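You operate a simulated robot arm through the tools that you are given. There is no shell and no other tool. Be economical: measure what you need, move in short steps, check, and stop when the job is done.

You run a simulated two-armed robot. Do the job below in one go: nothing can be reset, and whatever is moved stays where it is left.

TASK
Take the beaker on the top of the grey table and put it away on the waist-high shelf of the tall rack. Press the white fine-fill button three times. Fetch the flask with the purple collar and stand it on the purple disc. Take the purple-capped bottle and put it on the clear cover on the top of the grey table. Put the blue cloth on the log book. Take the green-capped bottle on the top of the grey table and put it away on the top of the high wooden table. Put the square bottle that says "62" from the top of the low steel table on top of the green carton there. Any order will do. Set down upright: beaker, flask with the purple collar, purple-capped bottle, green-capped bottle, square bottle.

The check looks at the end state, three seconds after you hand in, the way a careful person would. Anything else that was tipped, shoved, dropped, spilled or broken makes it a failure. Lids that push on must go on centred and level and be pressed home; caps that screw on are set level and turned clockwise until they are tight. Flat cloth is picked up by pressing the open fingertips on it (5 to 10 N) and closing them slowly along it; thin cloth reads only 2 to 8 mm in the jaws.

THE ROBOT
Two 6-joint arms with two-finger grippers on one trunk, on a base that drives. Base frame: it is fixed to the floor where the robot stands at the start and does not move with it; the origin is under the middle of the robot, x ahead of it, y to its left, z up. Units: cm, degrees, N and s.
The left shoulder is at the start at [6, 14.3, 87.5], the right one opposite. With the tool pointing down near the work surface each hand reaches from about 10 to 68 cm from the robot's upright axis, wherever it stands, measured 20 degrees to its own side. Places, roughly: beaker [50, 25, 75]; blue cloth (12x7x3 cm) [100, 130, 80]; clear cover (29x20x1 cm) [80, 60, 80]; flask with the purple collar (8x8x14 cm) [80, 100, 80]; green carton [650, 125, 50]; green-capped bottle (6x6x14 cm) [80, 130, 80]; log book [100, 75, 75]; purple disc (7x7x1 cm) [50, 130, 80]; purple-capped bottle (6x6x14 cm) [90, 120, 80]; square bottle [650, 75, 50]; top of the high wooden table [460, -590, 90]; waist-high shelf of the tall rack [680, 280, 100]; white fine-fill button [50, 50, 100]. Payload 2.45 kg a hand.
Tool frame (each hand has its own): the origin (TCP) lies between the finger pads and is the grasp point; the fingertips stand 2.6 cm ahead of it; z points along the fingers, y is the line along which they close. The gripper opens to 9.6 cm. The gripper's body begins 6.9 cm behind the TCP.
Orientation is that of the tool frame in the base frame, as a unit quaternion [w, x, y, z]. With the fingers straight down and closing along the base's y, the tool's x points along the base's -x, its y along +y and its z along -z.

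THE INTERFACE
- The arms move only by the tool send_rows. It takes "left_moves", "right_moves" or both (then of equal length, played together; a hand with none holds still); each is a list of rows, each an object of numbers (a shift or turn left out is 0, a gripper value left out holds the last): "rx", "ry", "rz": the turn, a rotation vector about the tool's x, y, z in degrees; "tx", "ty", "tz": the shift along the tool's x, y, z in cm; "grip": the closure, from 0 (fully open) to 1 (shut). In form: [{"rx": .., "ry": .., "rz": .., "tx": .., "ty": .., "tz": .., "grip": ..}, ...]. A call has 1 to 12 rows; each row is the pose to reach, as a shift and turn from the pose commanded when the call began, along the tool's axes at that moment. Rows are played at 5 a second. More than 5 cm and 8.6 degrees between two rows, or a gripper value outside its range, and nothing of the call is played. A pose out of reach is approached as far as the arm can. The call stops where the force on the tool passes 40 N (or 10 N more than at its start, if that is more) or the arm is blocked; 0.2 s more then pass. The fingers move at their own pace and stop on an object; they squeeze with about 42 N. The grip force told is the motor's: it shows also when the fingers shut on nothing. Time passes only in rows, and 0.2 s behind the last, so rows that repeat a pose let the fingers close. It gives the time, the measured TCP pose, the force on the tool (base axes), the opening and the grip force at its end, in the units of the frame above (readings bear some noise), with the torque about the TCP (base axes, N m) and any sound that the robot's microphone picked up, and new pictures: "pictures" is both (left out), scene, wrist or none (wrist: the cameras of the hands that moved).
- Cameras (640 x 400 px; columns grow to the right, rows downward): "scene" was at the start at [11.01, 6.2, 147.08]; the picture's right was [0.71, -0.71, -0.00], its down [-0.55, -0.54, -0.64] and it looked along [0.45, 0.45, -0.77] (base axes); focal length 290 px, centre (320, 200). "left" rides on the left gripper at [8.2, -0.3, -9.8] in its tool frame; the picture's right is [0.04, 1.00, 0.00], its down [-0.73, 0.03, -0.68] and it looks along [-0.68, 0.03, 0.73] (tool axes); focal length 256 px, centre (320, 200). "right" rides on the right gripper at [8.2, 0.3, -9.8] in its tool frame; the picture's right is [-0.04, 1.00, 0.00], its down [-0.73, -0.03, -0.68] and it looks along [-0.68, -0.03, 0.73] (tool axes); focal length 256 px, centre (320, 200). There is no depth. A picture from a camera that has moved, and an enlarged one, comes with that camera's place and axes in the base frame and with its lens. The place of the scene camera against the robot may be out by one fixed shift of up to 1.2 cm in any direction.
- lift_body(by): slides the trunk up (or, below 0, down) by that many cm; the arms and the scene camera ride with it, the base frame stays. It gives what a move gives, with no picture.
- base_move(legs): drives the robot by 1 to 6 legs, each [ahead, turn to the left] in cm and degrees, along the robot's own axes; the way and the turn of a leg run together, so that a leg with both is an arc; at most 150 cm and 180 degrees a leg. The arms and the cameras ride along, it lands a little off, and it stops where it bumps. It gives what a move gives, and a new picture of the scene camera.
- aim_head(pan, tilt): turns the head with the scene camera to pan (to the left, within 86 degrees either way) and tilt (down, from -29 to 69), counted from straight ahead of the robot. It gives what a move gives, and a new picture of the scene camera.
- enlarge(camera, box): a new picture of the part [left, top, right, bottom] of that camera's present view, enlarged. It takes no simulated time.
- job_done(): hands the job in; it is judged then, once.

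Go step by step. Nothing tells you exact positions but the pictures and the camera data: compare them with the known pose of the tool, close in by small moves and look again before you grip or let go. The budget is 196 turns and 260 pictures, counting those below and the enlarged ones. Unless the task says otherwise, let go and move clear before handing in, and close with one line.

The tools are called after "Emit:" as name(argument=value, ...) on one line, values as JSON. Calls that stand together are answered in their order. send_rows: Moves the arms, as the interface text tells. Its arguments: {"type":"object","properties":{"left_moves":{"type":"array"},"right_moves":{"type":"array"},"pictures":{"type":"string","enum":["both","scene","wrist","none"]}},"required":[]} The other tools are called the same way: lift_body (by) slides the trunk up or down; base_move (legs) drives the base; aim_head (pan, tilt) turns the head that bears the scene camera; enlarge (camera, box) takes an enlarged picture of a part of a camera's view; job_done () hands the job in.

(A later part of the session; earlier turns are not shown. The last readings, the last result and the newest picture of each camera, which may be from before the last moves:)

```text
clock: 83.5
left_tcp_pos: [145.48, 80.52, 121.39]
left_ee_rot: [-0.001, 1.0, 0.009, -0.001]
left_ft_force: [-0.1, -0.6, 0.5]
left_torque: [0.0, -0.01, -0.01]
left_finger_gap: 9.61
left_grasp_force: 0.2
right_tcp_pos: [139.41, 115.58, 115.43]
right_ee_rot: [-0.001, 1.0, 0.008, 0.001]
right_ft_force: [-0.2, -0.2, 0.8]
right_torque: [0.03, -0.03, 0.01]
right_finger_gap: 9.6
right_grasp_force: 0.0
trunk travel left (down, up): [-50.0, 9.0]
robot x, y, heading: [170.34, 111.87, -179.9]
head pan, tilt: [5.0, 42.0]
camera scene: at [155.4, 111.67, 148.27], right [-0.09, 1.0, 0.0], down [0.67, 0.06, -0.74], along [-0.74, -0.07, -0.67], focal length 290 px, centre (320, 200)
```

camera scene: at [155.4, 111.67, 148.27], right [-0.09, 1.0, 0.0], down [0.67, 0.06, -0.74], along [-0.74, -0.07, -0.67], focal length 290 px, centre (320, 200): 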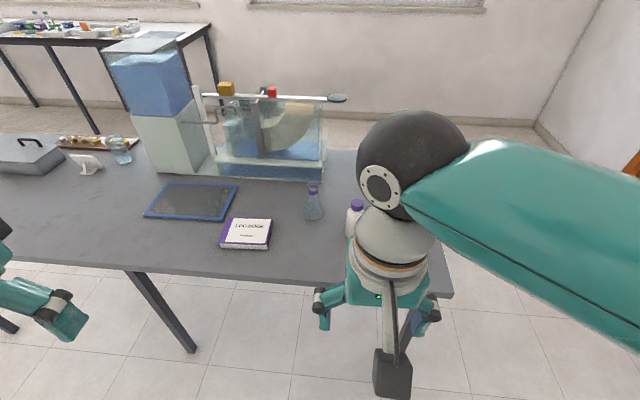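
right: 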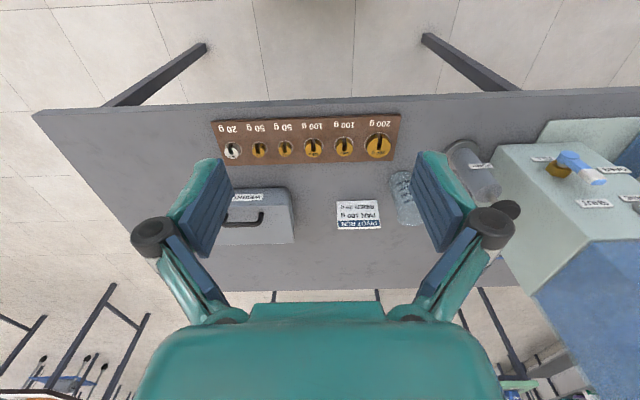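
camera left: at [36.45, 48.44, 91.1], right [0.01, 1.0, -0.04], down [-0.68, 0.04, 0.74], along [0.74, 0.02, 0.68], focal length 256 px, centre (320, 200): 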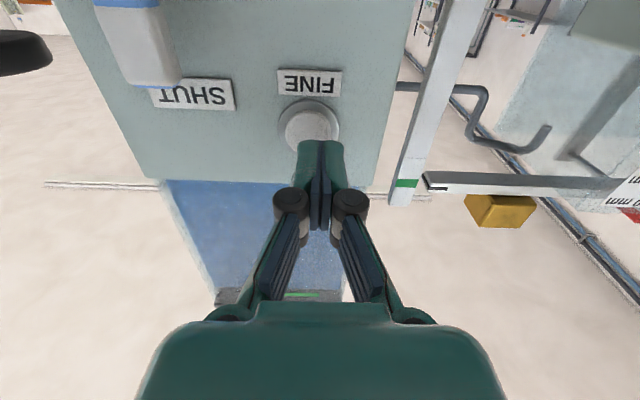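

Log book ≈[95,82], cover ≈[81,56], flask ≈[84,102]. I'll move to about (146,100) at heading 160, where the left hand can reach nearly everything.

Emit:
base_move(legs=[[0, 26], [27, 0], [0, -46]])

Emit:
aim_head(pan=10, tilt=50)

```text
clock: 89.2
left_tcp_pos: [112.77, 78.15, 121.31]
left_ee_rot: [0.001, 0.987, -0.158, -0.001]
left_ft_force: [0.0, -1.3, 0.3]
left_torque: [0.01, 0.02, -0.01]
left_finger_gap: 9.6
left_grasp_force: 0.1
right_tcp_pos: [118.41, 113.11, 115.4]
right_ee_rot: [0.0, 0.988, -0.157, 0.001]
right_ft_force: [0.9, -0.1, -0.3]
right_torque: [0.02, 0.03, -0.02]
right_finger_gap: 9.57
right_grasp_force: 0.0
trunk travel left (down, up): [-50.0, 9.0]
robot x, y, heading: [145.33, 97.46, 161.2]
head pan, tilt: [5.0, 42.0]
camera scene: at [131.32, 102.0, 148.28], right [0.24, 0.97, 0.0], down [0.65, -0.16, -0.74], along [-0.72, 0.18, -0.67], focal length 290 px, centre (320, 200)
```

scene: 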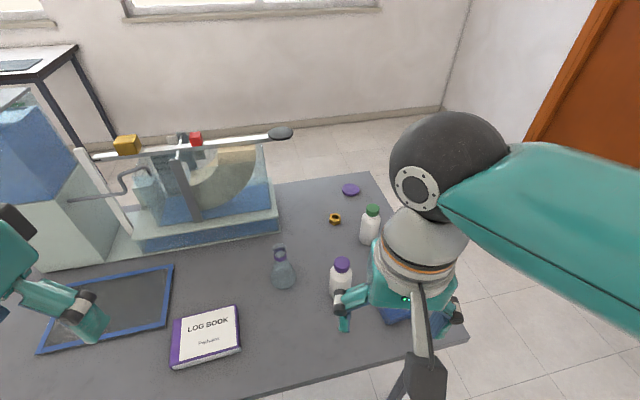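

```text
clock: 89.9
left_tcp_pos: [112.74, 77.98, 121.57]
left_ee_rot: [0.0, 0.987, -0.158, -0.002]
left_ft_force: [0.0, 0.2, 0.0]
left_torque: [0.02, -0.03, 0.01]
left_finger_gap: 9.59
left_grasp_force: 0.1
right_tcp_pos: [118.45, 112.94, 115.38]
right_ee_rot: [0.0, 0.988, -0.157, 0.001]
right_ft_force: [-0.2, -0.6, -1.0]
right_torque: [0.01, 0.02, -0.01]
right_finger_gap: 9.59
right_grasp_force: 0.0
trunk travel left (down, up): [-50.0, 9.0]
robot x, y, heading: [145.71, 97.3, 161.2]
head pan, tilt: [10.0, 50.0]
camera scene: at [131.77, 101.19, 147.15], right [0.15, 0.99, 0.0], down [0.76, -0.12, -0.64], along [-0.64, 0.1, -0.77], focal length 290 px, centre (320, 200)
```

scene: 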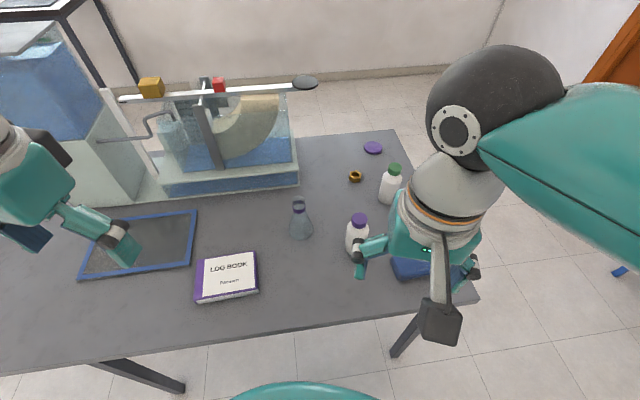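

Clear view: purple bottle ≈[91,118], flask ≈[84,103], green bottle ≈[76,132], disc ≈[49,134.5], cloth ≈[100,130], cover x 72–90, y 45–72. I'll move the right hand aside and bring the left hand above the purple bottle.

Emit:
send_rows(right_moves=[{"tx": 1, "ty": -4.6}, {"tx": 2, "ty": -9.2}, {"tx": 3, "ty": -13.8}, {"tx": 4, "ty": -18.4}, {"tx": 5, "ty": -23}, {"tx": 5, "ty": -23}, {"tx": 5, "ty": -23}, {"tx": 5, "ty": -23}, {"tx": 5, "ty": -23}, {"tx": 5, "ty": -23}, {"tx": 5, "ty": -23}], left_moves=[{"tx": -1, "ty": 0}, {"tx": -4.2, "ty": -3.1, "tz": 0}, {"tx": -7.5, "ty": -6.2}, {"tx": -11, "ty": -9.3}, {"tx": -14.2, "ty": -12.4}, {"tx": -17.4, "ty": -15.5, "tz": 2}, {"tx": -20.6, "ty": -18.6, "tz": 4}, {"tx": -23.8, "ty": -21.7, "tz": 6}, {"tx": -27, "ty": -24.8, "tz": 8}, {"tx": -30.2, "ty": -27.9, "tz": 10}, {"tx": -33.4, "ty": -30.9, "tz": 11}])

```text
clock: 92.3
left_tcp_pos: [92.26, 116.87, 109.66]
left_ee_rot: [0.0, 0.988, -0.157, -0.001]
left_ft_force: [-0.5, -0.2, 0.0]
left_torque: [0.03, 0.02, -0.02]
left_finger_gap: 9.61
left_grasp_force: 0.0
left hand out of reach, approached as far as the arm can: row 11
right_tcp_pos: [130.3, 133.46, 115.34]
right_ee_rot: [0.0, 0.988, -0.158, 0.001]
right_ft_force: [0.5, -0.2, -0.2]
right_torque: [0.01, 0.0, -0.01]
right_finger_gap: 9.59
right_grasp_force: 0.0
trunk travel left (down, up): [-50.0, 9.0]
robot x, y, heading: [145.87, 97.27, 161.1]
head pan, tilt: [10.0, 50.0]
camera scene: at [131.77, 101.23, 147.15], right [0.15, 0.99, 0.0], down [0.76, -0.12, -0.64], along [-0.64, 0.1, -0.77], focal length 290 px, centre (320, 200)
camera right: at [137.94, 130.53, 125.15], right [-0.35, -0.94, 0.0], down [-0.69, 0.26, 0.68], along [-0.63, 0.24, -0.74], focal length 256 px, centre (320, 200)
camera left: at [100.07, 114.65, 119.46], right [-0.27, -0.96, 0.0], down [-0.71, 0.2, 0.68], along [-0.65, 0.19, -0.73], focal length 256 px, centre (320, 200)
```

scene: 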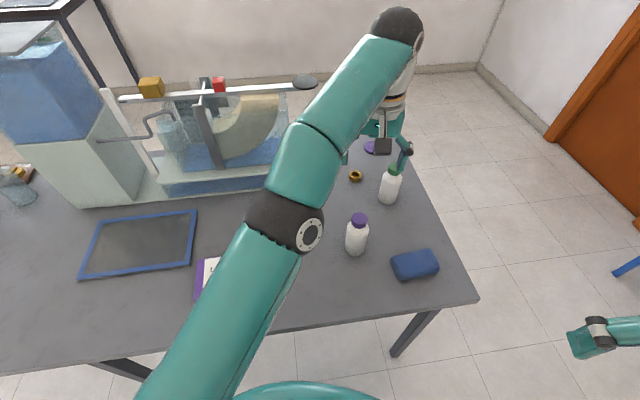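
right: 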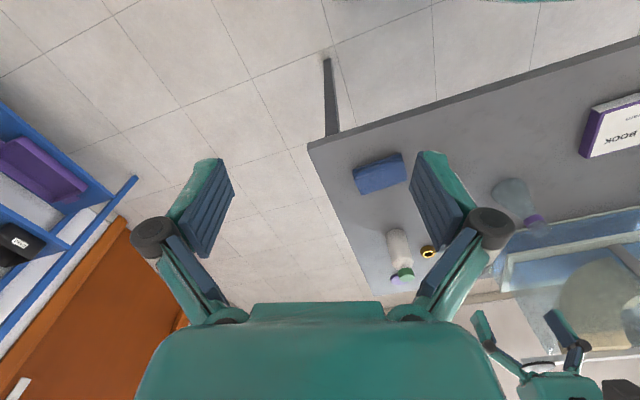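
left: 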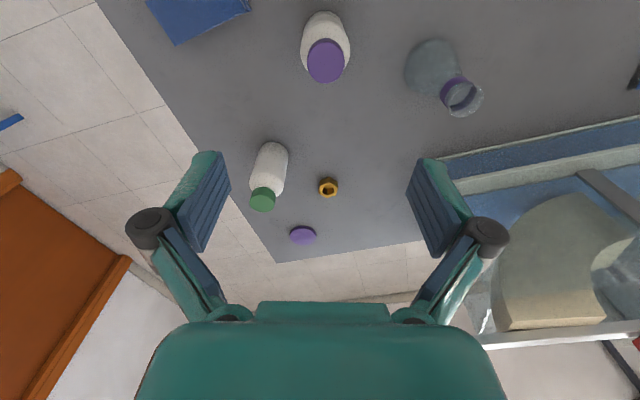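

The left hand is almost centred over the purple bottle. I'll descend to just above the cap and check.

Emit:
send_rows(left_moves=[{"tz": 5}, {"tz": 10}, {"tz": 15}, {"tz": 18}], pictures="both")

```text
clock: 93.3
left_tcp_pos: [92.21, 116.74, 91.48]
left_ee_rot: [0.0, 0.988, -0.157, 0.0]
left_ft_force: [0.8, 0.1, 0.2]
left_torque: [0.0, 0.02, -0.01]
left_finger_gap: 9.59
left_grasp_force: 0.0
right_tcp_pos: [130.25, 133.27, 115.22]
right_ee_rot: [-0.001, 0.987, -0.158, 0.001]
right_ft_force: [0.1, -0.1, -0.3]
right_torque: [-0.01, 0.0, 0.03]
right_finger_gap: 9.6
right_grasp_force: 0.0
trunk travel left (down, up): [-50.0, 9.0]
robot x, y, heading: [145.28, 97.33, 161.2]
head pan, tilt: [10.0, 50.0]
camera scene: at [131.71, 101.22, 147.15], right [0.15, 0.99, 0.0], down [0.76, -0.12, -0.64], along [-0.63, 0.1, -0.77], focal length 290 px, centre (320, 200)
camera left: at [99.92, 114.52, 101.39], right [-0.27, -0.96, 0.0], down [-0.7, 0.2, 0.68], along [-0.66, 0.18, -0.73], focal length 256 px, centre (320, 200)
```

scene: 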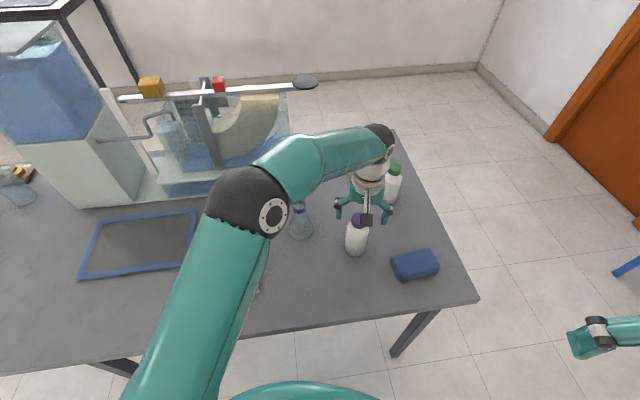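
left: 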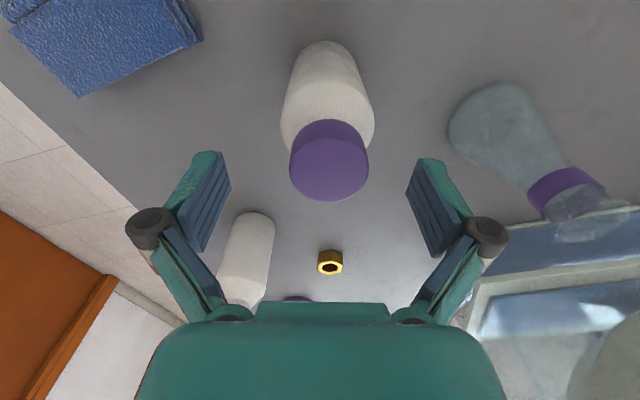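

The bottle is about 0.5 cm toward image right. I'll correct, descend around it and close.

Emit:
send_rows(left_moves=[{"ty": 0.5, "tz": 1}, {"ty": 0.5, "tz": 4}, {"ty": 0.5, "tz": 6.3}, {"ty": 0.5, "tz": 6.3, "grip": 0.3}, {"ty": 0.5, "tz": 6.3, "grip": 0.6}, {"ty": 0.5, "tz": 6.3, "grip": 1}, {"ty": 0.5, "tz": 6.3, "grip": 1}], pictures="both")

```text
clock: 94.9
left_tcp_pos: [91.98, 116.22, 85.34]
left_ee_rot: [0.0, 0.988, -0.157, -0.001]
left_ft_force: [0.0, 1.0, 1.2]
left_torque: [0.19, 0.07, -0.02]
left_finger_gap: 5.42
left_grasp_force: 42.3
right_tcp_pos: [130.33, 133.36, 115.35]
right_ee_rot: [-0.002, 0.987, -0.158, 0.001]
right_ft_force: [0.1, 0.4, -0.1]
right_torque: [0.0, -0.01, 0.0]
right_finger_gap: 9.63
right_grasp_force: 0.1
trunk travel left (down, up): [-50.0, 9.0]
robot x, y, heading: [145.72, 97.49, 161.2]
head pan, tilt: [10.0, 50.0]
camera scene: at [131.75, 101.23, 147.15], right [0.15, 0.99, 0.0], down [0.76, -0.12, -0.64], along [-0.63, 0.1, -0.77], focal length 290 px, centre (320, 200)
camera left: at [99.94, 114.0, 95.2], right [-0.27, -0.96, 0.0], down [-0.7, 0.2, 0.68], along [-0.65, 0.19, -0.73], focal length 256 px, centre (320, 200)
```

scene: 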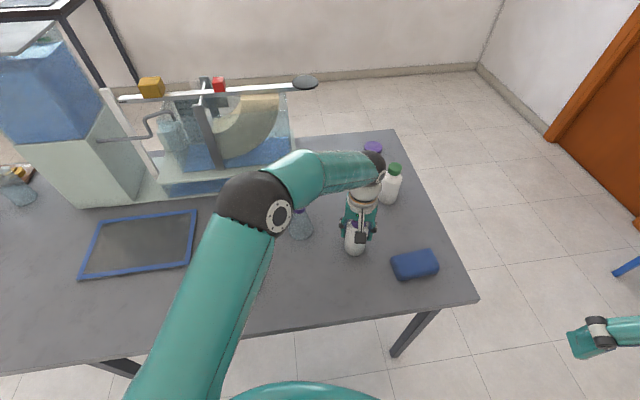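
left: 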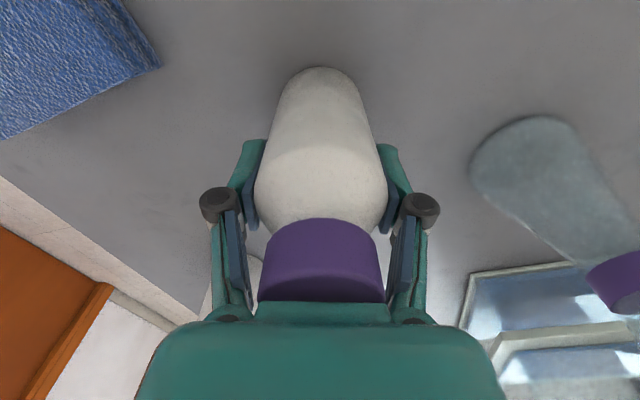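

Gripped at 5.4 cm. I'll lift it well above the flask and carry it over to the clear cover.

Emit:
send_rows(left_moves=[{"tz": -2}, {"tz": -6}, {"tz": -11}, {"tz": -16}, {"tz": -20}], pictures="none")

Emit:
send_rows(left_moves=[{"tx": 0.8, "ty": 4.7}, {"tx": 1.7, "ty": 9.5}, {"tx": 2.5, "ty": 14.2}, {"tx": 3.3, "ty": 18.9}, {"tx": 4.2, "ty": 23.6}, {"tx": 5, "ty": 28.4}, {"tx": 5.9, "ty": 33.1}, {"tx": 6.7, "ty": 37.8}, {"tx": 7.5, "ty": 42.5}, {"tx": 8.4, "ty": 47.3}, {"tx": 9.2, "ty": 52}], pictures="both")

```text
clock: 96.1
left_tcp_pos: [92.02, 116.22, 105.34]
left_ee_rot: [0.001, 0.988, -0.157, 0.0]
left_ft_force: [0.0, 0.7, -2.0]
left_torque: [0.0, 0.01, 0.02]
left_finger_gap: 5.44
left_grasp_force: 41.6
right_tcp_pos: [130.28, 133.34, 115.27]
right_ee_rot: [-0.001, 0.988, -0.157, 0.001]
right_ft_force: [0.1, -0.6, 0.0]
right_torque: [0.02, 0.02, -0.03]
right_finger_gap: 9.59
right_grasp_force: 0.0
trunk travel left (down, up): [-50.0, 9.0]
robot x, y, heading: [145.32, 97.34, 161.1]
head pan, tilt: [10.0, 50.0]
```

```text
clock: 98.5
left_tcp_pos: [84.54, 63.87, 105.2]
left_ee_rot: [0.0, 0.987, -0.158, 0.0]
left_ft_force: [-0.7, 0.0, -3.1]
left_torque: [0.03, 0.03, 0.0]
left_finger_gap: 5.46
left_grasp_force: 42.1
right_tcp_pos: [130.15, 133.26, 115.28]
right_ee_rot: [-0.001, 0.988, -0.157, 0.001]
right_ft_force: [0.2, -0.4, 0.2]
right_torque: [0.03, 0.0, 0.01]
right_finger_gap: 9.6
right_grasp_force: 0.0
trunk travel left (down, up): [-50.0, 9.0]
robot x, y, heading: [145.3, 97.4, 161.3]
head pan, tilt: [10.0, 50.0]
camera scene: at [131.67, 101.09, 147.14], right [0.15, 0.99, 0.0], down [0.76, -0.12, -0.64], along [-0.63, 0.1, -0.77], focal length 290 px, centre (320, 200)
camera left: at [92.42, 61.59, 115.04], right [-0.27, -0.96, 0.0], down [-0.71, 0.2, 0.68], along [-0.65, 0.19, -0.73], focal length 256 px, centre (320, 200)
```

scene: 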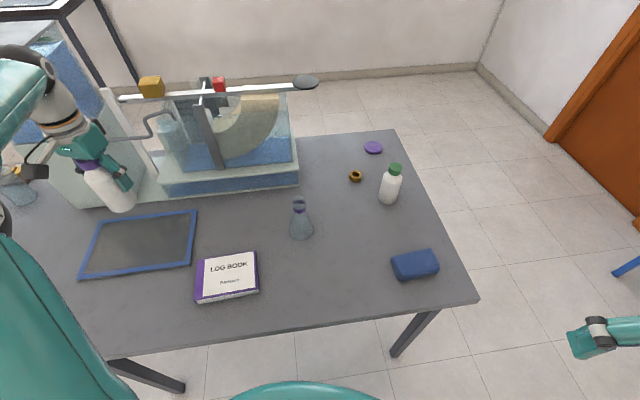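
left: 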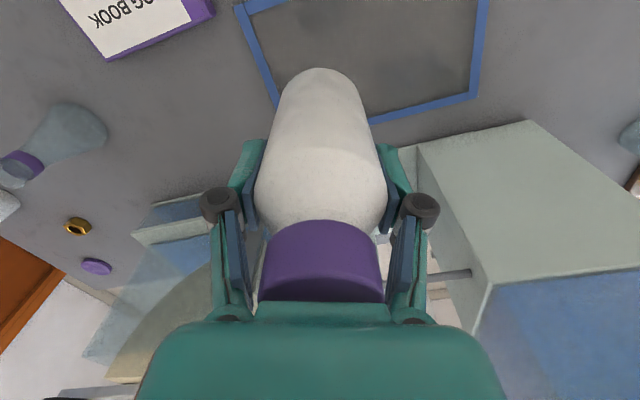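

The bottle is over the cover. I'll nudge it further in and descend most of the way.

Emit:
send_rows(left_moves=[{"tx": -1, "ty": 1.5, "tz": 2}, {"tx": -1, "ty": 1.5, "tz": 7}, {"tx": -1, "ty": 1.5, "tz": 12}, {"tx": -1, "ty": 1.5, "tz": 16}], pictures="both")

```text
clock: 99.5
left_tcp_pos: [82.94, 62.84, 89.25]
left_ee_rot: [0.0, 0.988, -0.157, -0.001]
left_ft_force: [0.0, 0.3, -2.6]
left_torque: [0.01, 0.0, 0.0]
left_finger_gap: 5.47
left_grasp_force: 41.8
right_tcp_pos: [130.25, 133.31, 115.44]
right_ee_rot: [-0.001, 0.987, -0.158, 0.001]
right_ft_force: [0.6, 0.2, 0.1]
right_torque: [-0.01, 0.04, 0.02]
right_finger_gap: 9.64
right_grasp_force: 0.1
trunk travel left (down, up): [-50.0, 9.0]
robot x, y, heading: [145.54, 97.22, 161.3]
head pan, tilt: [10.0, 50.0]
camera scene: at [131.68, 101.18, 147.15], right [0.15, 0.99, 0.0], down [0.76, -0.12, -0.64], along [-0.63, 0.1, -0.77], focal length 290 px, centre (320, 200)
camera left: at [90.8, 60.56, 99.06], right [-0.27, -0.96, 0.0], down [-0.7, 0.2, 0.68], along [-0.65, 0.19, -0.73], focal length 256 px, centre (320, 200)
```

scene: 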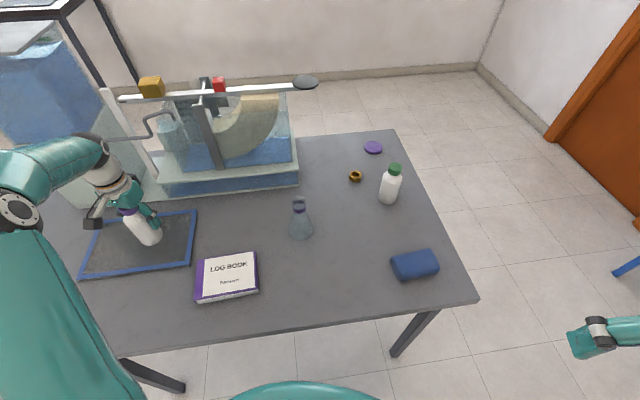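
left: 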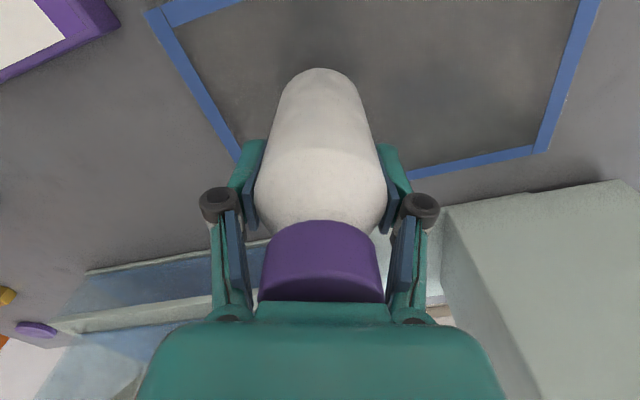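

Well inside the frame. Now the slow descent until contact.

Emit:
send_rows(left_moves=[{"tz": 1.5}, {"tz": 2.2}, {"tz": 2.6}, {"tz": 2.9}], pictures="none")

```text
clock: 100.5
left_tcp_pos: [83.09, 62.8, 86.41]
left_ee_rot: [0.001, 0.988, -0.157, -0.002]
left_ft_force: [-0.4, 1.0, -1.8]
left_torque: [0.05, 0.03, 0.04]
left_finger_gap: 5.42
left_grasp_force: 42.5
right_tcp_pos: [130.23, 133.32, 115.24]
right_ee_rot: [-0.001, 0.988, -0.157, 0.001]
right_ft_force: [-0.2, -0.3, 0.0]
right_torque: [-0.01, -0.01, -0.01]
right_finger_gap: 9.59
right_grasp_force: 0.1
trunk travel left (down, up): [-50.0, 9.0]
robot x, y, heading: [145.6, 97.33, 161.1]
head pan, tilt: [10.0, 50.0]
```

Emit:
send_rows(left_moves=[{"tz": 0.2}, {"tz": 0.4}, {"tz": 0.6}], pictures="none")

```text
clock: 101.3
left_tcp_pos: [83.07, 62.82, 86.2]
left_ee_rot: [0.003, 0.988, -0.157, -0.004]
left_ft_force: [0.4, -3.7, 30.3]
left_torque: [-0.23, -0.64, -0.34]
left_finger_gap: 5.42
left_grasp_force: 42.0
right_tcp_pos: [130.55, 133.35, 115.41]
right_ee_rot: [0.0, 0.988, -0.157, 0.0]
right_ft_force: [-0.2, 0.5, -0.2]
right_torque: [0.03, 0.0, 0.02]
right_finger_gap: 9.6
right_grasp_force: 0.0
trunk travel left (down, up): [-50.0, 9.0]
robot x, y, heading: [145.67, 97.38, 160.9]
head pan, tilt: [10.0, 50.0]
```

Contact, slightly too firm. I'll ease off and open.

Emit:
send_rows(left_moves=[{"tz": -0.4}, {"tz": -0.4, "grip": 0.8}, {"tz": -0.4, "grip": 0.5}, {"tz": -0.4, "grip": 0}, {"tz": -0.4, "grip": 0}, {"tz": -4}, {"tz": -9}, {"tz": -14}], pictures="both")

```text
clock: 103.1
left_tcp_pos: [83.25, 63.05, 99.85]
left_ee_rot: [0.0, 0.987, -0.158, -0.001]
left_ft_force: [-0.2, 0.9, 0.6]
left_torque: [-0.01, -0.01, 0.0]
left_finger_gap: 9.57
left_grasp_force: 0.0
right_tcp_pos: [130.34, 133.41, 115.37]
right_ee_rot: [-0.002, 0.988, -0.157, 0.001]
right_ft_force: [1.1, 0.2, -0.2]
right_torque: [0.02, 0.0, 0.02]
right_finger_gap: 9.6
right_grasp_force: 0.1
trunk travel left (down, up): [-50.0, 9.0]
robot x, y, heading: [145.63, 97.13, 161.3]
head pan, tilt: [10.0, 50.0]
camera scene: at [131.83, 101.23, 147.15], right [0.15, 0.99, 0.0], down [0.76, -0.12, -0.64], along [-0.64, 0.1, -0.77], focal length 290 px, centre (320, 200)
camera left: at [90.96, 60.72, 109.74], right [-0.27, -0.96, 0.0], down [-0.71, 0.2, 0.68], along [-0.65, 0.19, -0.73], focal length 256 px, centre (320, 200)
```

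scene: 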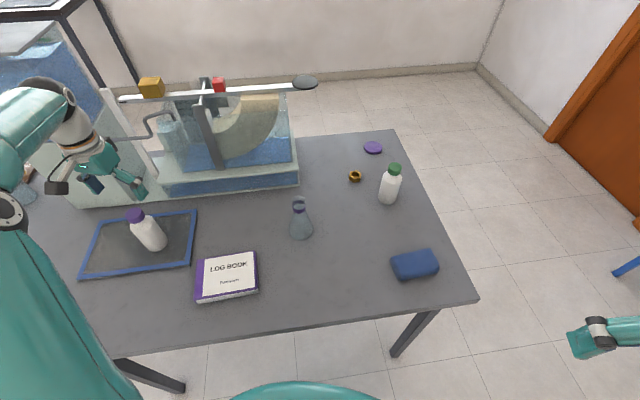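
left: 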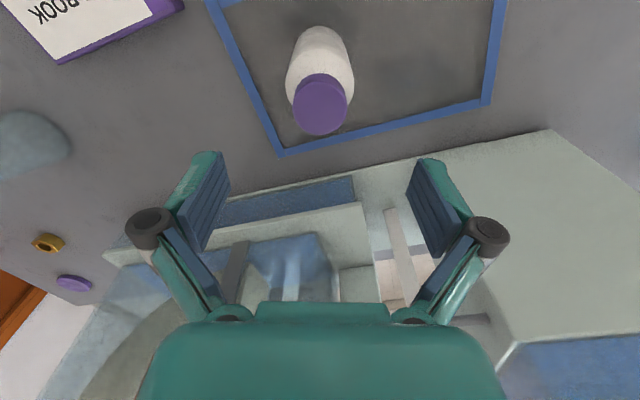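

The purple bottle stands upright on the cover. Next the cloth at ≈[100,131.4], long side along y; I'll carry the left hand over and turn it so that it closes along x.

Emit:
send_rows(left_moves=[{"tx": 0, "ty": -2, "tz": -4}, {"tx": -0.4, "ty": -6.8, "tz": -6}, {"tx": -0.9, "ty": -11.6, "tz": -6}, {"tx": -1.3, "ty": -16.4, "tz": -6}, {"tx": -1.7, "ty": -21.2, "tz": -6}, {"tx": -2.2, "ty": -26, "tz": -6}, {"tx": -2.6, "ty": -30.8, "tz": -6}, {"tx": -3.1, "ty": -35.6, "tz": -6}], pictures="none")

Emit:
send_rows(left_moves=[{"rz": 8.2, "tx": -0.4, "ty": -4.3}, {"rz": 16.5, "tx": -0.8, "ty": -8.6}, {"rz": 24.7, "tx": -1.1, "ty": -13}, {"rz": 33, "tx": -1.5, "ty": -17.3}, {"rz": 41.2, "tx": -1.9, "ty": -21.6}, {"rz": 49.5, "tx": -2.3, "ty": -25.9}, {"rz": 57.7, "tx": -2.6, "ty": -30.3}, {"rz": 66, "tx": -3, "ty": -34.6}], pictures="both")

```text
refused: row 2 steps farther than a row can; nothing moved
```

```text
clock: 104.9
left_tcp_pos: [91.16, 96.69, 99.76]
left_ee_rot: [0.0, 0.742, -0.67, 0.0]
left_ft_force: [1.2, 0.6, 0.0]
left_torque: [0.02, 0.01, -0.01]
left_finger_gap: 9.6
left_grasp_force: 0.0
right_tcp_pos: [130.25, 133.4, 115.3]
right_ee_rot: [0.0, 0.988, -0.157, 0.002]
right_ft_force: [0.5, -0.5, -0.5]
right_torque: [0.01, 0.0, 0.0]
right_finger_gap: 9.59
right_grasp_force: 0.2
trunk travel left (down, up): [-50.0, 9.0]
robot x, y, heading: [145.37, 97.02, 161.2]
head pan, tilt: [10.0, 50.0]
camera scene: at [131.75, 101.3, 147.14], right [0.15, 0.99, 0.0], down [0.76, -0.12, -0.64], along [-0.63, 0.1, -0.77], focal length 290 px, centre (320, 200)
camera left: at [92.22, 88.53, 109.7], right [-0.99, -0.14, 0.0], down [-0.1, 0.73, 0.68], along [-0.1, 0.67, -0.73], focal length 256 px, centre (320, 200)
```

scene: 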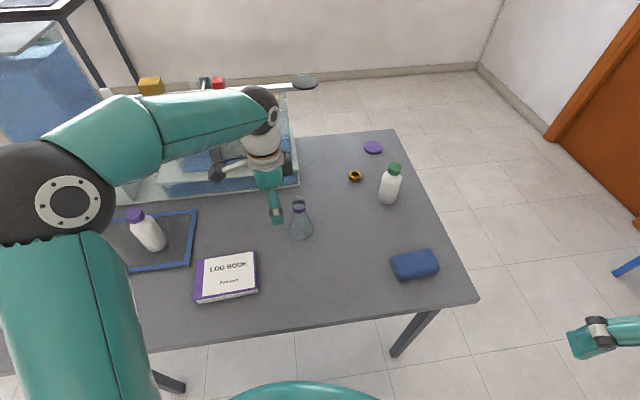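
left: 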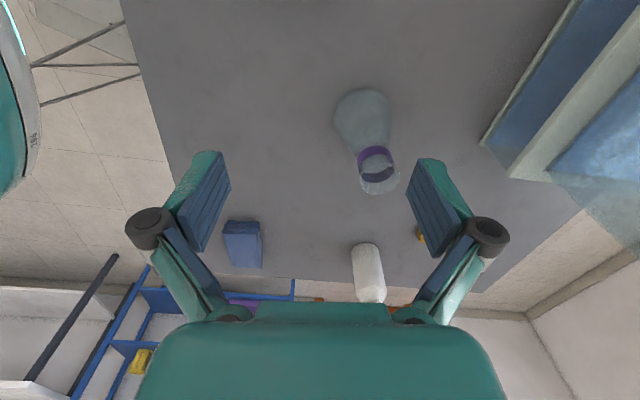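

Continuing to above the cloth.

Emit:
send_rows(left_moves=[{"tz": -3}, {"tx": -4.1, "ty": -1.7, "tz": -4}, {"tx": -8.3, "ty": -3.4, "tz": -4}, {"tx": -12.4, "ty": -5.1, "tz": -4}, {"tx": -16.6, "ty": -6.8, "tz": -4}, {"tx": -20.7, "ty": -8.5, "tz": -4}, {"tx": -24.9, "ty": -10.2, "tz": -2}, {"tx": -29, "ty": -11.9, "tz": 0}, {"tx": -33.2, "ty": -13.6, "tz": 2}, {"tx": -33.2, "ty": -13.6, "tz": 6}, {"tx": -33.2, "ty": -13.6, "tz": 9}], pictures="both")

```text
clock: 107.1
left_tcp_pos: [94.4, 125.65, 94.7]
left_ee_rot: [-0.012, 0.789, -0.614, 0.012]
left_ft_force: [0.6, -0.2, 0.4]
left_torque: [0.03, 0.05, -0.01]
left_finger_gap: 9.58
left_grasp_force: 0.0
right_tcp_pos: [130.26, 133.28, 115.16]
right_ee_rot: [0.0, 0.988, -0.157, -0.001]
right_ft_force: [-0.2, 0.6, -0.4]
right_torque: [0.03, 0.05, 0.01]
right_finger_gap: 9.61
right_grasp_force: 0.0
trunk travel left (down, up): [-50.0, 9.0]
robot x, y, heading: [145.41, 97.01, 161.3]
head pan, tilt: [10.0, 50.0]
stopped in row 10 (left hand): the arm was blocked; the commanded pose is now the measured one
camera scene: at [131.88, 101.15, 146.94], right [0.15, 0.99, 0.0], down [0.76, -0.12, -0.64], along [-0.64, 0.1, -0.77], focal length 290 px, centre (320, 200)
camera left: at [96.45, 117.68, 104.57], right [-0.96, -0.29, -0.04], down [-0.23, 0.7, 0.67], along [-0.17, 0.65, -0.74], focal length 256 px, centre (320, 200)
```

scene: 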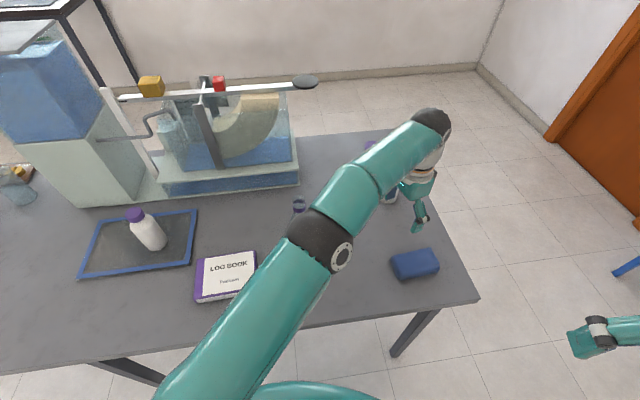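
left: 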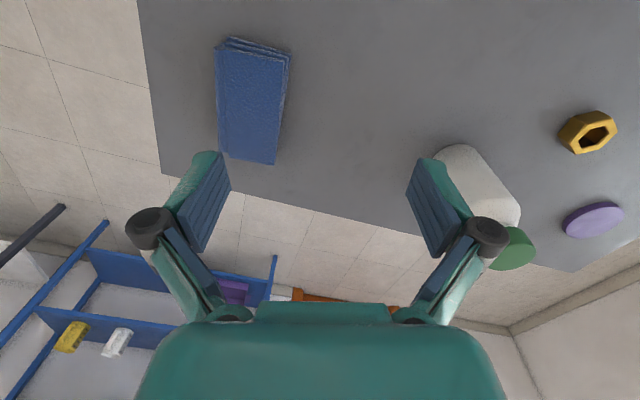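

The left arm is at its limit here. I'll retract it and use the right hand for the cloth instead, first checking the scene.

Emit:
send_rows(left_moves=[{"tz": -4}, {"tz": -8}, {"tx": 4, "ty": 2, "tz": -8}, {"tx": 8, "ty": 4, "tz": -8}, {"tx": 12, "ty": 5, "tz": -8}, {"tx": 16.5, "ty": 6, "tz": -8}, {"tx": 21, "ty": 6, "tz": -8}, {"tx": 25.5, "ty": 6, "tz": -8}, {"tx": 30, "ty": 5, "tz": -8}, {"tx": 34.5, "ty": 3, "tz": -8}, {"tx": 38.5, "ty": 0, "tz": -8}], pictures="scene")

```text
clock: 109.5
left_tcp_pos: [104.24, 88.5, 102.91]
left_ee_rot: [-0.012, 0.788, -0.616, 0.013]
left_ft_force: [0.7, 0.7, -0.7]
left_torque: [-0.01, 0.03, 0.01]
left_finger_gap: 9.62
left_grasp_force: 0.1
left hand out of reach, approached as far as the arm can: row 1, 2
right_tcp_pos: [130.43, 133.3, 115.4]
right_ee_rot: [-0.001, 0.988, -0.157, 0.0]
right_ft_force: [0.4, 0.1, 0.4]
right_torque: [-0.03, 0.03, 0.02]
right_finger_gap: 9.61
right_grasp_force: 0.0
trunk travel left (down, up): [-50.0, 9.0]
robot x, y, heading: [145.82, 97.32, 161.3]
head pan, tilt: [10.0, 50.0]
camera scene: at [131.96, 101.1, 147.17], right [0.15, 0.99, 0.0], down [0.76, -0.12, -0.64], along [-0.64, 0.1, -0.77], focal length 290 px, centre (320, 200)
```

scene: 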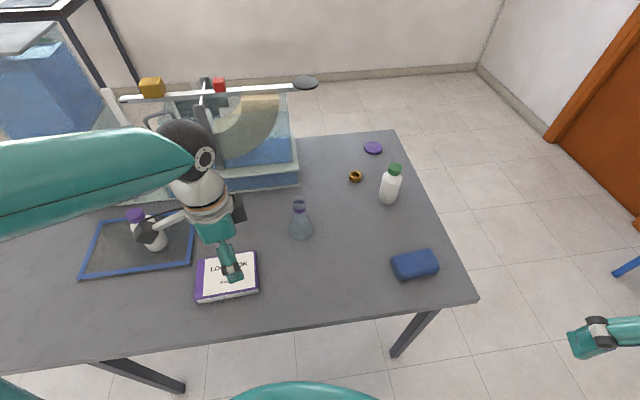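

Everything is intact. I'll clear the left hand away and bring the right hand above the cloth, turned to close along x.

Emit:
send_rows(left_moves=[{"rz": -7.5, "tx": 3.2, "ty": -0.6, "tz": -2.3}, {"rz": -15, "tx": 6.4, "ty": -1.2, "tz": -4.5}, {"rz": -22.5, "tx": 9.6, "ty": -1.7, "tz": -6.8}, {"rz": -30, "tx": 12.8, "ty": -2.3, "tz": -9}, {"rz": -37.5, "tx": 16, "ty": -2.9, "tz": -11.3}, {"rz": -45, "tx": 19, "ty": -3.5, "tz": -13.5}, {"rz": -52.5, "tx": 22.3, "ty": -4, "tz": -15.8}, {"rz": -58, "tx": 25.5, "ty": -4.6, "tz": -18}], right_moves=[{"rz": 8.2, "tx": -3.5, "ty": 1.4, "tz": 2.5}, {"rz": 16.5, "tx": -7, "ty": 2.9, "tz": 5}, {"rz": 24.7, "tx": -10.5, "ty": 4.3, "tz": 7.5}, {"rz": 33, "tx": -14, "ty": 5.8, "tz": 10}, {"rz": 41.2, "tx": -17.6, "ty": 7.2, "tz": 12.5}, {"rz": 49.5, "tx": -21.1, "ty": 8.7, "tz": 15}, {"rz": 57.7, "tx": -24.6, "ty": 10.1, "tz": 17.5}, {"rz": 66, "tx": -28.1, "ty": 11.6, "tz": 20}], pictures="both")

```text
clock: 111.3
left_tcp_pos: [113.68, 64.73, 121.27]
left_ee_rot: [-0.003, 0.988, -0.155, 0.02]
left_ft_force: [-0.1, 0.0, -0.2]
left_torque: [0.0, -0.04, -0.03]
left_finger_gap: 9.59
left_grasp_force: 0.0
right_tcp_pos: [99.54, 131.15, 95.04]
right_ee_rot: [-0.001, 0.742, -0.671, 0.001]
right_ft_force: [-0.9, 0.5, -0.4]
right_torque: [-0.04, -0.01, 0.04]
right_finger_gap: 9.59
right_grasp_force: 0.0
trunk travel left (down, up): [-50.0, 9.0]
robot x, y, heading: [145.46, 97.28, 161.3]
head pan, tilt: [10.0, 50.0]
camera scene: at [131.62, 101.21, 147.13], right [0.15, 0.99, 0.0], down [0.76, -0.12, -0.64], along [-0.63, 0.1, -0.77], focal length 290 px, centre (320, 200)
camera right: at [100.04, 122.98, 104.89], right [-1.0, -0.06, 0.0], down [-0.05, 0.73, 0.68], along [-0.04, 0.68, -0.73], focal length 256 px, centre (320, 200)
camera left: at [121.14, 62.55, 131.45], right [-0.27, -0.96, -0.01], down [-0.73, 0.2, 0.65], along [-0.62, 0.18, -0.76], focal length 256 px, centre (320, 200)
```

scene: 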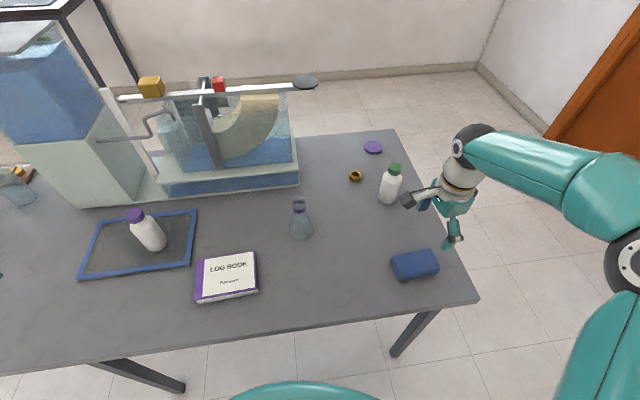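
right: 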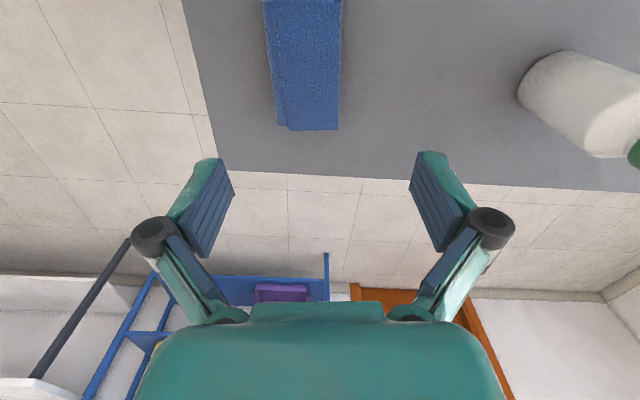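
left: 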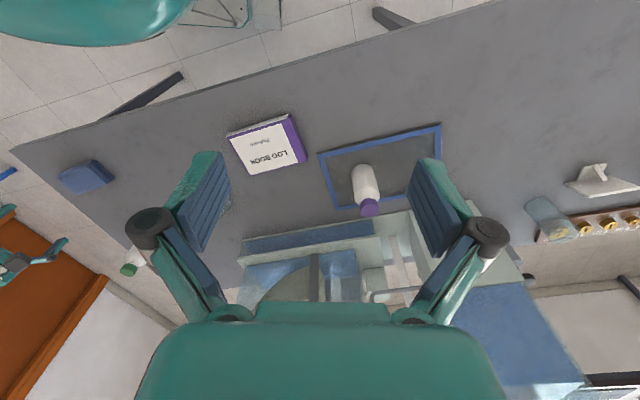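

The cloth lies about 1 cm to +x of the hand centre. I'll correct and descend to straddle it.

Emit:
send_rows(right_moves=[{"ty": -1, "tz": 2}, {"ty": -1, "tz": 6}, {"ty": -1, "tz": 10}], pictures="both")

```text
clock: 112.1
left_tcp_pos: [113.68, 64.87, 121.23]
left_ee_rot: [-0.003, 0.988, -0.156, 0.019]
left_ft_force: [0.0, 0.0, -0.7]
left_torque: [0.0, -0.02, 0.01]
left_finger_gap: 9.61
left_grasp_force: 0.0
right_tcp_pos: [100.83, 131.2, 85.13]
right_ee_rot: [0.0, 0.743, -0.67, 0.001]
right_ft_force: [-0.2, 0.3, 0.0]
right_torque: [-0.01, -0.02, -0.03]
right_finger_gap: 9.6
right_grasp_force: 0.0
trunk travel left (down, up): [-50.0, 9.0]
robot x, y, heading: [145.86, 97.28, 161.3]
head pan, tilt: [10.0, 50.0]
camera scene: at [131.69, 101.24, 147.15], right [0.15, 0.99, 0.0], down [0.76, -0.12, -0.64], along [-0.63, 0.1, -0.77], focal length 290 px, centre (320, 200)
camera right: at [101.37, 123.07, 94.95], right [-1.0, -0.06, 0.0], down [-0.05, 0.73, 0.68], along [-0.04, 0.68, -0.73], focal length 256 px, centre (320, 200)
```

scene: 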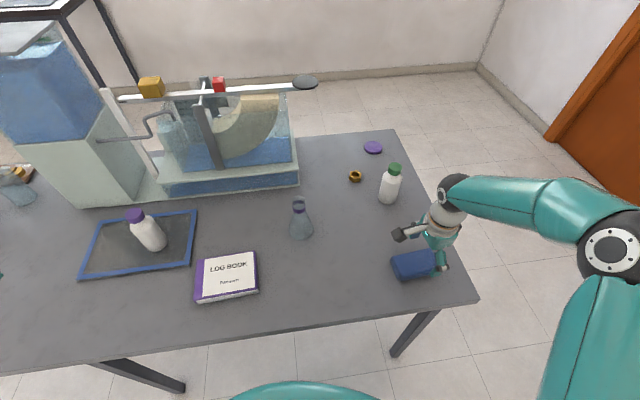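
right: 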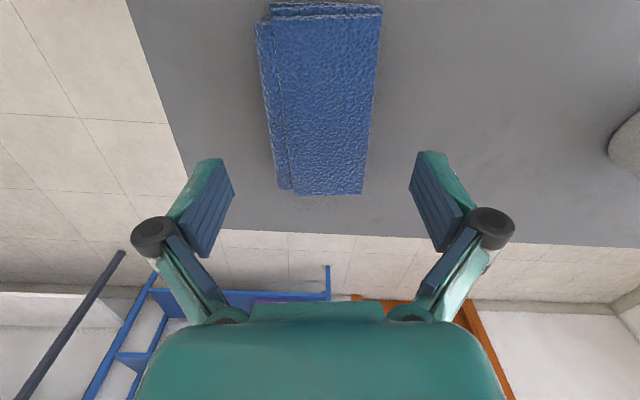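

Well centred across. I'll shift 1.5 cm along the cloth, descend and close.

Emit:
send_rows(right_moves=[{"tx": 1.5, "tz": 1}, {"tx": 1.5, "tz": 4}, {"tx": 1.5, "tz": 5}, {"tx": 1.5, "tz": 5.3, "grip": 0.2}, {"tx": 1.5, "tz": 5.3, "grip": 0.5}, {"tx": 1.5, "tz": 5.3, "grip": 0.8}, {"tx": 1.5, "tz": 5.3, "grip": 1}, {"tx": 1.5, "tz": 5.3, "grip": 1}], pictures="both")

```text
clock: 113.9
left_tcp_pos: [114.01, 64.8, 121.34]
left_ee_rot: [-0.003, 0.988, -0.156, 0.018]
left_ft_force: [0.2, 0.3, 0.0]
left_torque: [0.0, -0.01, -0.02]
left_finger_gap: 9.58
left_grasp_force: 0.0
right_tcp_pos: [101.18, 129.67, 80.2]
right_ee_rot: [0.0, 0.743, -0.67, -0.002]
right_ft_force: [1.9, 6.3, 34.4]
right_torque: [0.03, -1.01, 0.0]
right_finger_gap: 6.0
right_grasp_force: 42.3
trunk travel left (down, up): [-50.0, 9.0]
robot x, y, heading: [145.58, 96.88, 161.3]
head pan, tilt: [10.0, 50.0]
camera scene: at [132.05, 101.08, 147.21], right [0.15, 0.99, 0.0], down [0.76, -0.12, -0.64], along [-0.64, 0.1, -0.76], focal length 290 px, centre (320, 200)
camera right: at [101.76, 121.57, 90.04], right [-1.0, -0.06, 0.0], down [-0.04, 0.73, 0.68], along [-0.04, 0.68, -0.73], focal length 256 px, centre (320, 200)
```

scene: 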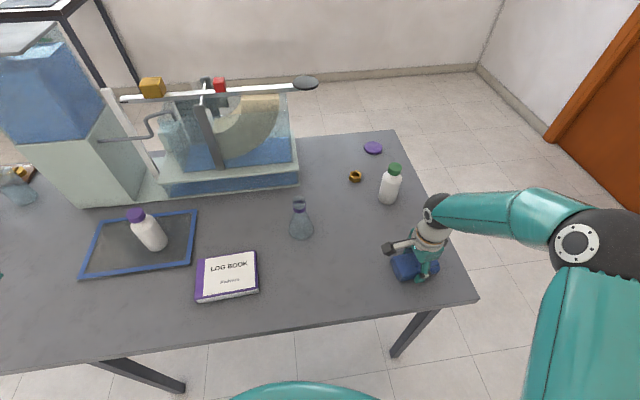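
right: 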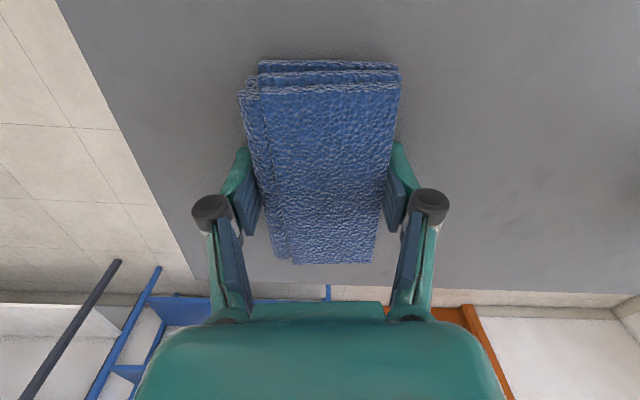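

The fingertips touched the table, so its top is at z≈77.5. Cloth is gripped; I'll lift it and carry it to the log book at ≈[96.6,82.8].

Emit:
send_rows(right_moves=[{"tz": -2}, {"tz": -6}, {"tz": -11}, {"tz": -16}, {"tz": -20}], pictures="wrist")

Emit:
send_rows(right_moves=[{"tx": 4.3, "ty": 0.9}, {"tx": 8.6, "ty": 1.7}, {"tx": 12.9, "ty": 2.6}, {"tx": 17.2, "ty": 3.5}, {"tx": 21.5, "ty": 4.3}, {"tx": 25.8, "ty": 5.2}, {"tx": 30.1, "ty": 6.1}, {"tx": 34.4, "ty": 7}, {"tx": 38.7, "ty": 7.8}, {"tx": 43, "ty": 8.7}, {"tx": 47.2, "ty": 9.6}], pictures="both")

```text
clock: 115.1
left_tcp_pos: [113.78, 64.79, 121.22]
left_ee_rot: [-0.003, 0.987, -0.157, 0.018]
left_ft_force: [0.0, 0.0, -0.3]
left_torque: [-0.01, 0.01, -0.02]
left_finger_gap: 9.59
left_grasp_force: 0.0
right_tcp_pos: [101.29, 129.61, 100.3]
right_ee_rot: [-0.001, 0.743, -0.67, 0.001]
right_ft_force: [0.1, 0.0, -0.3]
right_torque: [-0.04, 0.01, 0.03]
right_finger_gap: 6.0
right_grasp_force: 42.1
trunk travel left (down, up): [-50.0, 9.0]
robot x, y, heading: [145.64, 96.9, 161.1]
head pan, tilt: [10.0, 50.0]
camera right: at [101.71, 121.49, 110.06], right [-1.0, -0.06, 0.0], down [-0.05, 0.73, 0.68], along [-0.04, 0.68, -0.73], focal length 256 px, centre (320, 200)
```

right: 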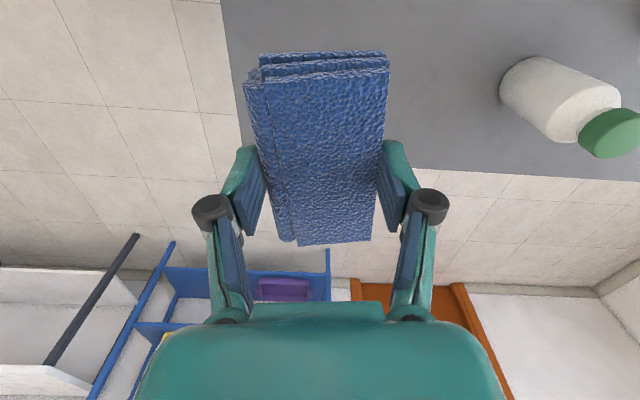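

```text
clock: 117.0
left_tcp_pos: [113.78, 64.9, 121.16]
left_ee_rot: [-0.002, 0.988, -0.156, 0.018]
left_ft_force: [-0.3, -0.1, -0.4]
left_torque: [-0.01, 0.0, -0.04]
left_finger_gap: 9.59
left_grasp_force: 0.0
right_tcp_pos: [94.14, 101.34, 109.29]
right_ee_rot: [-0.087, -0.676, 0.732, 0.011]
right_ft_force: [-0.5, -0.1, -0.5]
right_torque: [0.01, 0.0, 0.02]
right_finger_gap: 6.02
right_grasp_force: 42.2
trunk travel left (down, up): [-50.0, 9.0]
robot x, y, heading: [145.5, 97.12, 160.9]
head pan, tilt: [10.0, 50.0]
stopped in row 9 (right hand): the arm was blocked; the commanded pose is now the measured one
camera scene: at [131.78, 101.28, 147.12], right [0.15, 0.99, 0.0], down [0.76, -0.12, -0.64], along [-0.64, 0.1, -0.77], focal length 290 px, centre (320, 200)
camera right: at [94.52, 94.34, 119.93], right [-0.98, 0.12, 0.13], down [0.18, 0.79, 0.58], along [-0.03, 0.6, -0.8], focal length 256 px, centre (320, 200)
```

scene: 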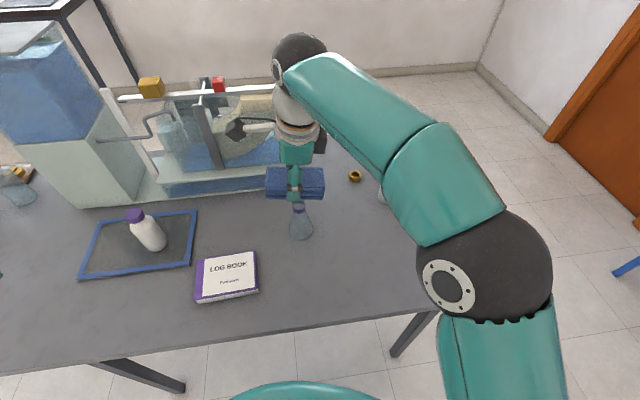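
right: 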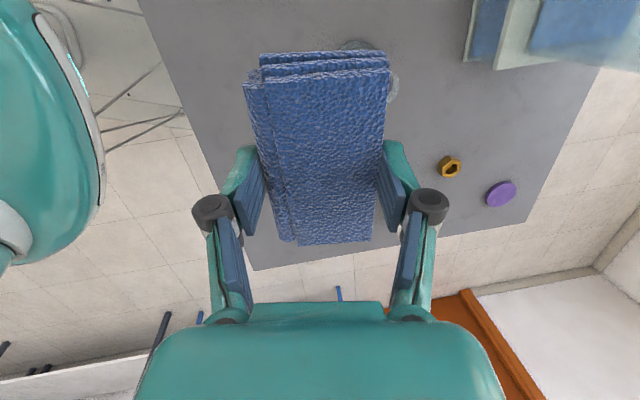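

The right arm is at its limit, but turning the base left about 22° will carry the hand right over the log book.

Emit:
base_move(legs=[[0, 22]])

```text
clock: 118.7
left_tcp_pos: [128.2, 55.33, 121.33]
left_ee_rot: [-0.007, 0.999, 0.033, 0.017]
left_ft_force: [-0.2, -0.2, -0.5]
left_torque: [-0.03, 0.01, 0.0]
left_finger_gap: 9.6
left_grasp_force: 0.1
right_tcp_pos: [95.68, 82.87, 110.46]
right_ee_rot: [0.097, 0.795, -0.598, 0.005]
right_ft_force: [0.1, 0.0, -0.1]
right_torque: [0.05, -0.01, -0.01]
right_finger_gap: 6.01
right_grasp_force: 41.8
trunk travel left (down, up): [-50.0, 9.0]
robot x, y, heading: [145.88, 98.41, -177.4]
head pan, tilt: [10.0, 50.0]
camera scene: at [131.53, 97.18, 147.2], right [-0.22, 0.97, 0.0], down [0.75, 0.17, -0.64], along [-0.63, -0.14, -0.77], focal length 290 px, centre (320, 200)
```

scene: 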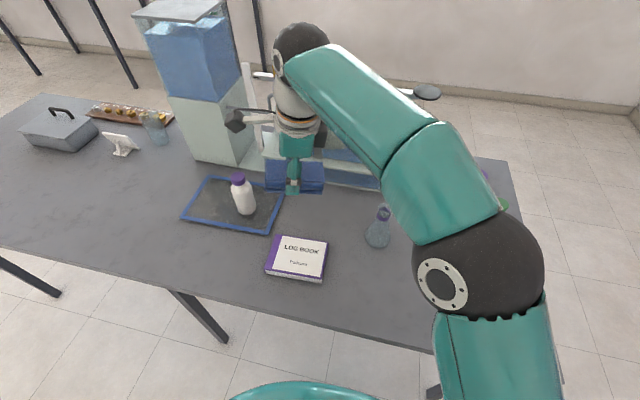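

The cloth is over the log book. I'll level the hand.

Emit:
send_rows(right_moves=[{"rx": 2.5, "ry": -2.8, "rz": 5.3}, {"rx": 5, "ry": -5.5, "rz": 10.7}, {"rx": 7.5, "ry": -8.3, "rz": 16}], pictures="both")

```text
clock: 119.7
left_tcp_pos: [128.25, 55.45, 121.18]
left_ee_rot: [-0.005, 0.999, 0.032, 0.017]
left_ft_force: [0.4, 0.0, -0.7]
left_torque: [-0.07, 0.01, 0.04]
left_finger_gap: 9.63
left_grasp_force: 0.0
right_tcp_pos: [92.34, 88.75, 109.3]
right_ee_rot: [0.002, -0.663, 0.748, -0.013]
right_ft_force: [0.6, 1.1, -1.1]
right_torque: [-0.03, 0.04, 0.02]
right_finger_gap: 6.01
right_grasp_force: 41.6
right hand out of reach, approached as far as the arm can: row 3
trunk travel left (down, up): [-50.0, 9.0]
robot x, y, heading: [145.41, 98.51, -177.1]
head pan, tilt: [10.0, 50.0]
stopped in row 3 (right hand): the arm was blocked; the commanded pose is now the measured one
camera scene: at [131.72, 97.38, 146.9], right [-0.22, 0.97, 0.0], down [0.75, 0.17, -0.64], along [-0.63, -0.14, -0.77], focal length 290 px, centre (320, 200)
camera right: at [90.88, 80.96, 119.28], right [-0.99, 0.16, -0.03], down [0.1, 0.74, 0.67], along [0.12, 0.66, -0.74], focal length 256 px, centre (320, 200)
```

scene: 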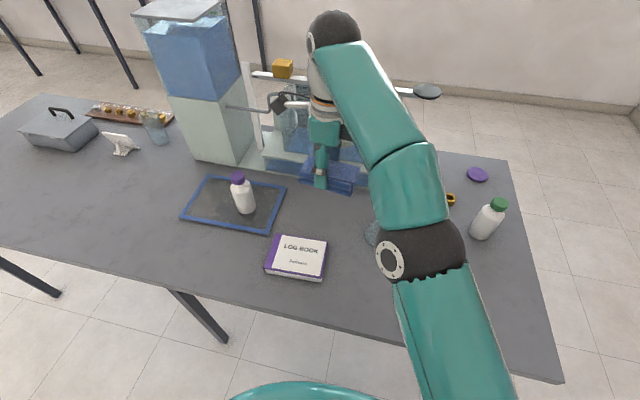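
right: 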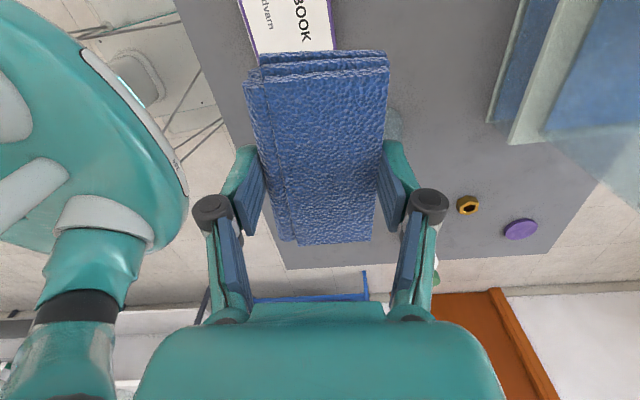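

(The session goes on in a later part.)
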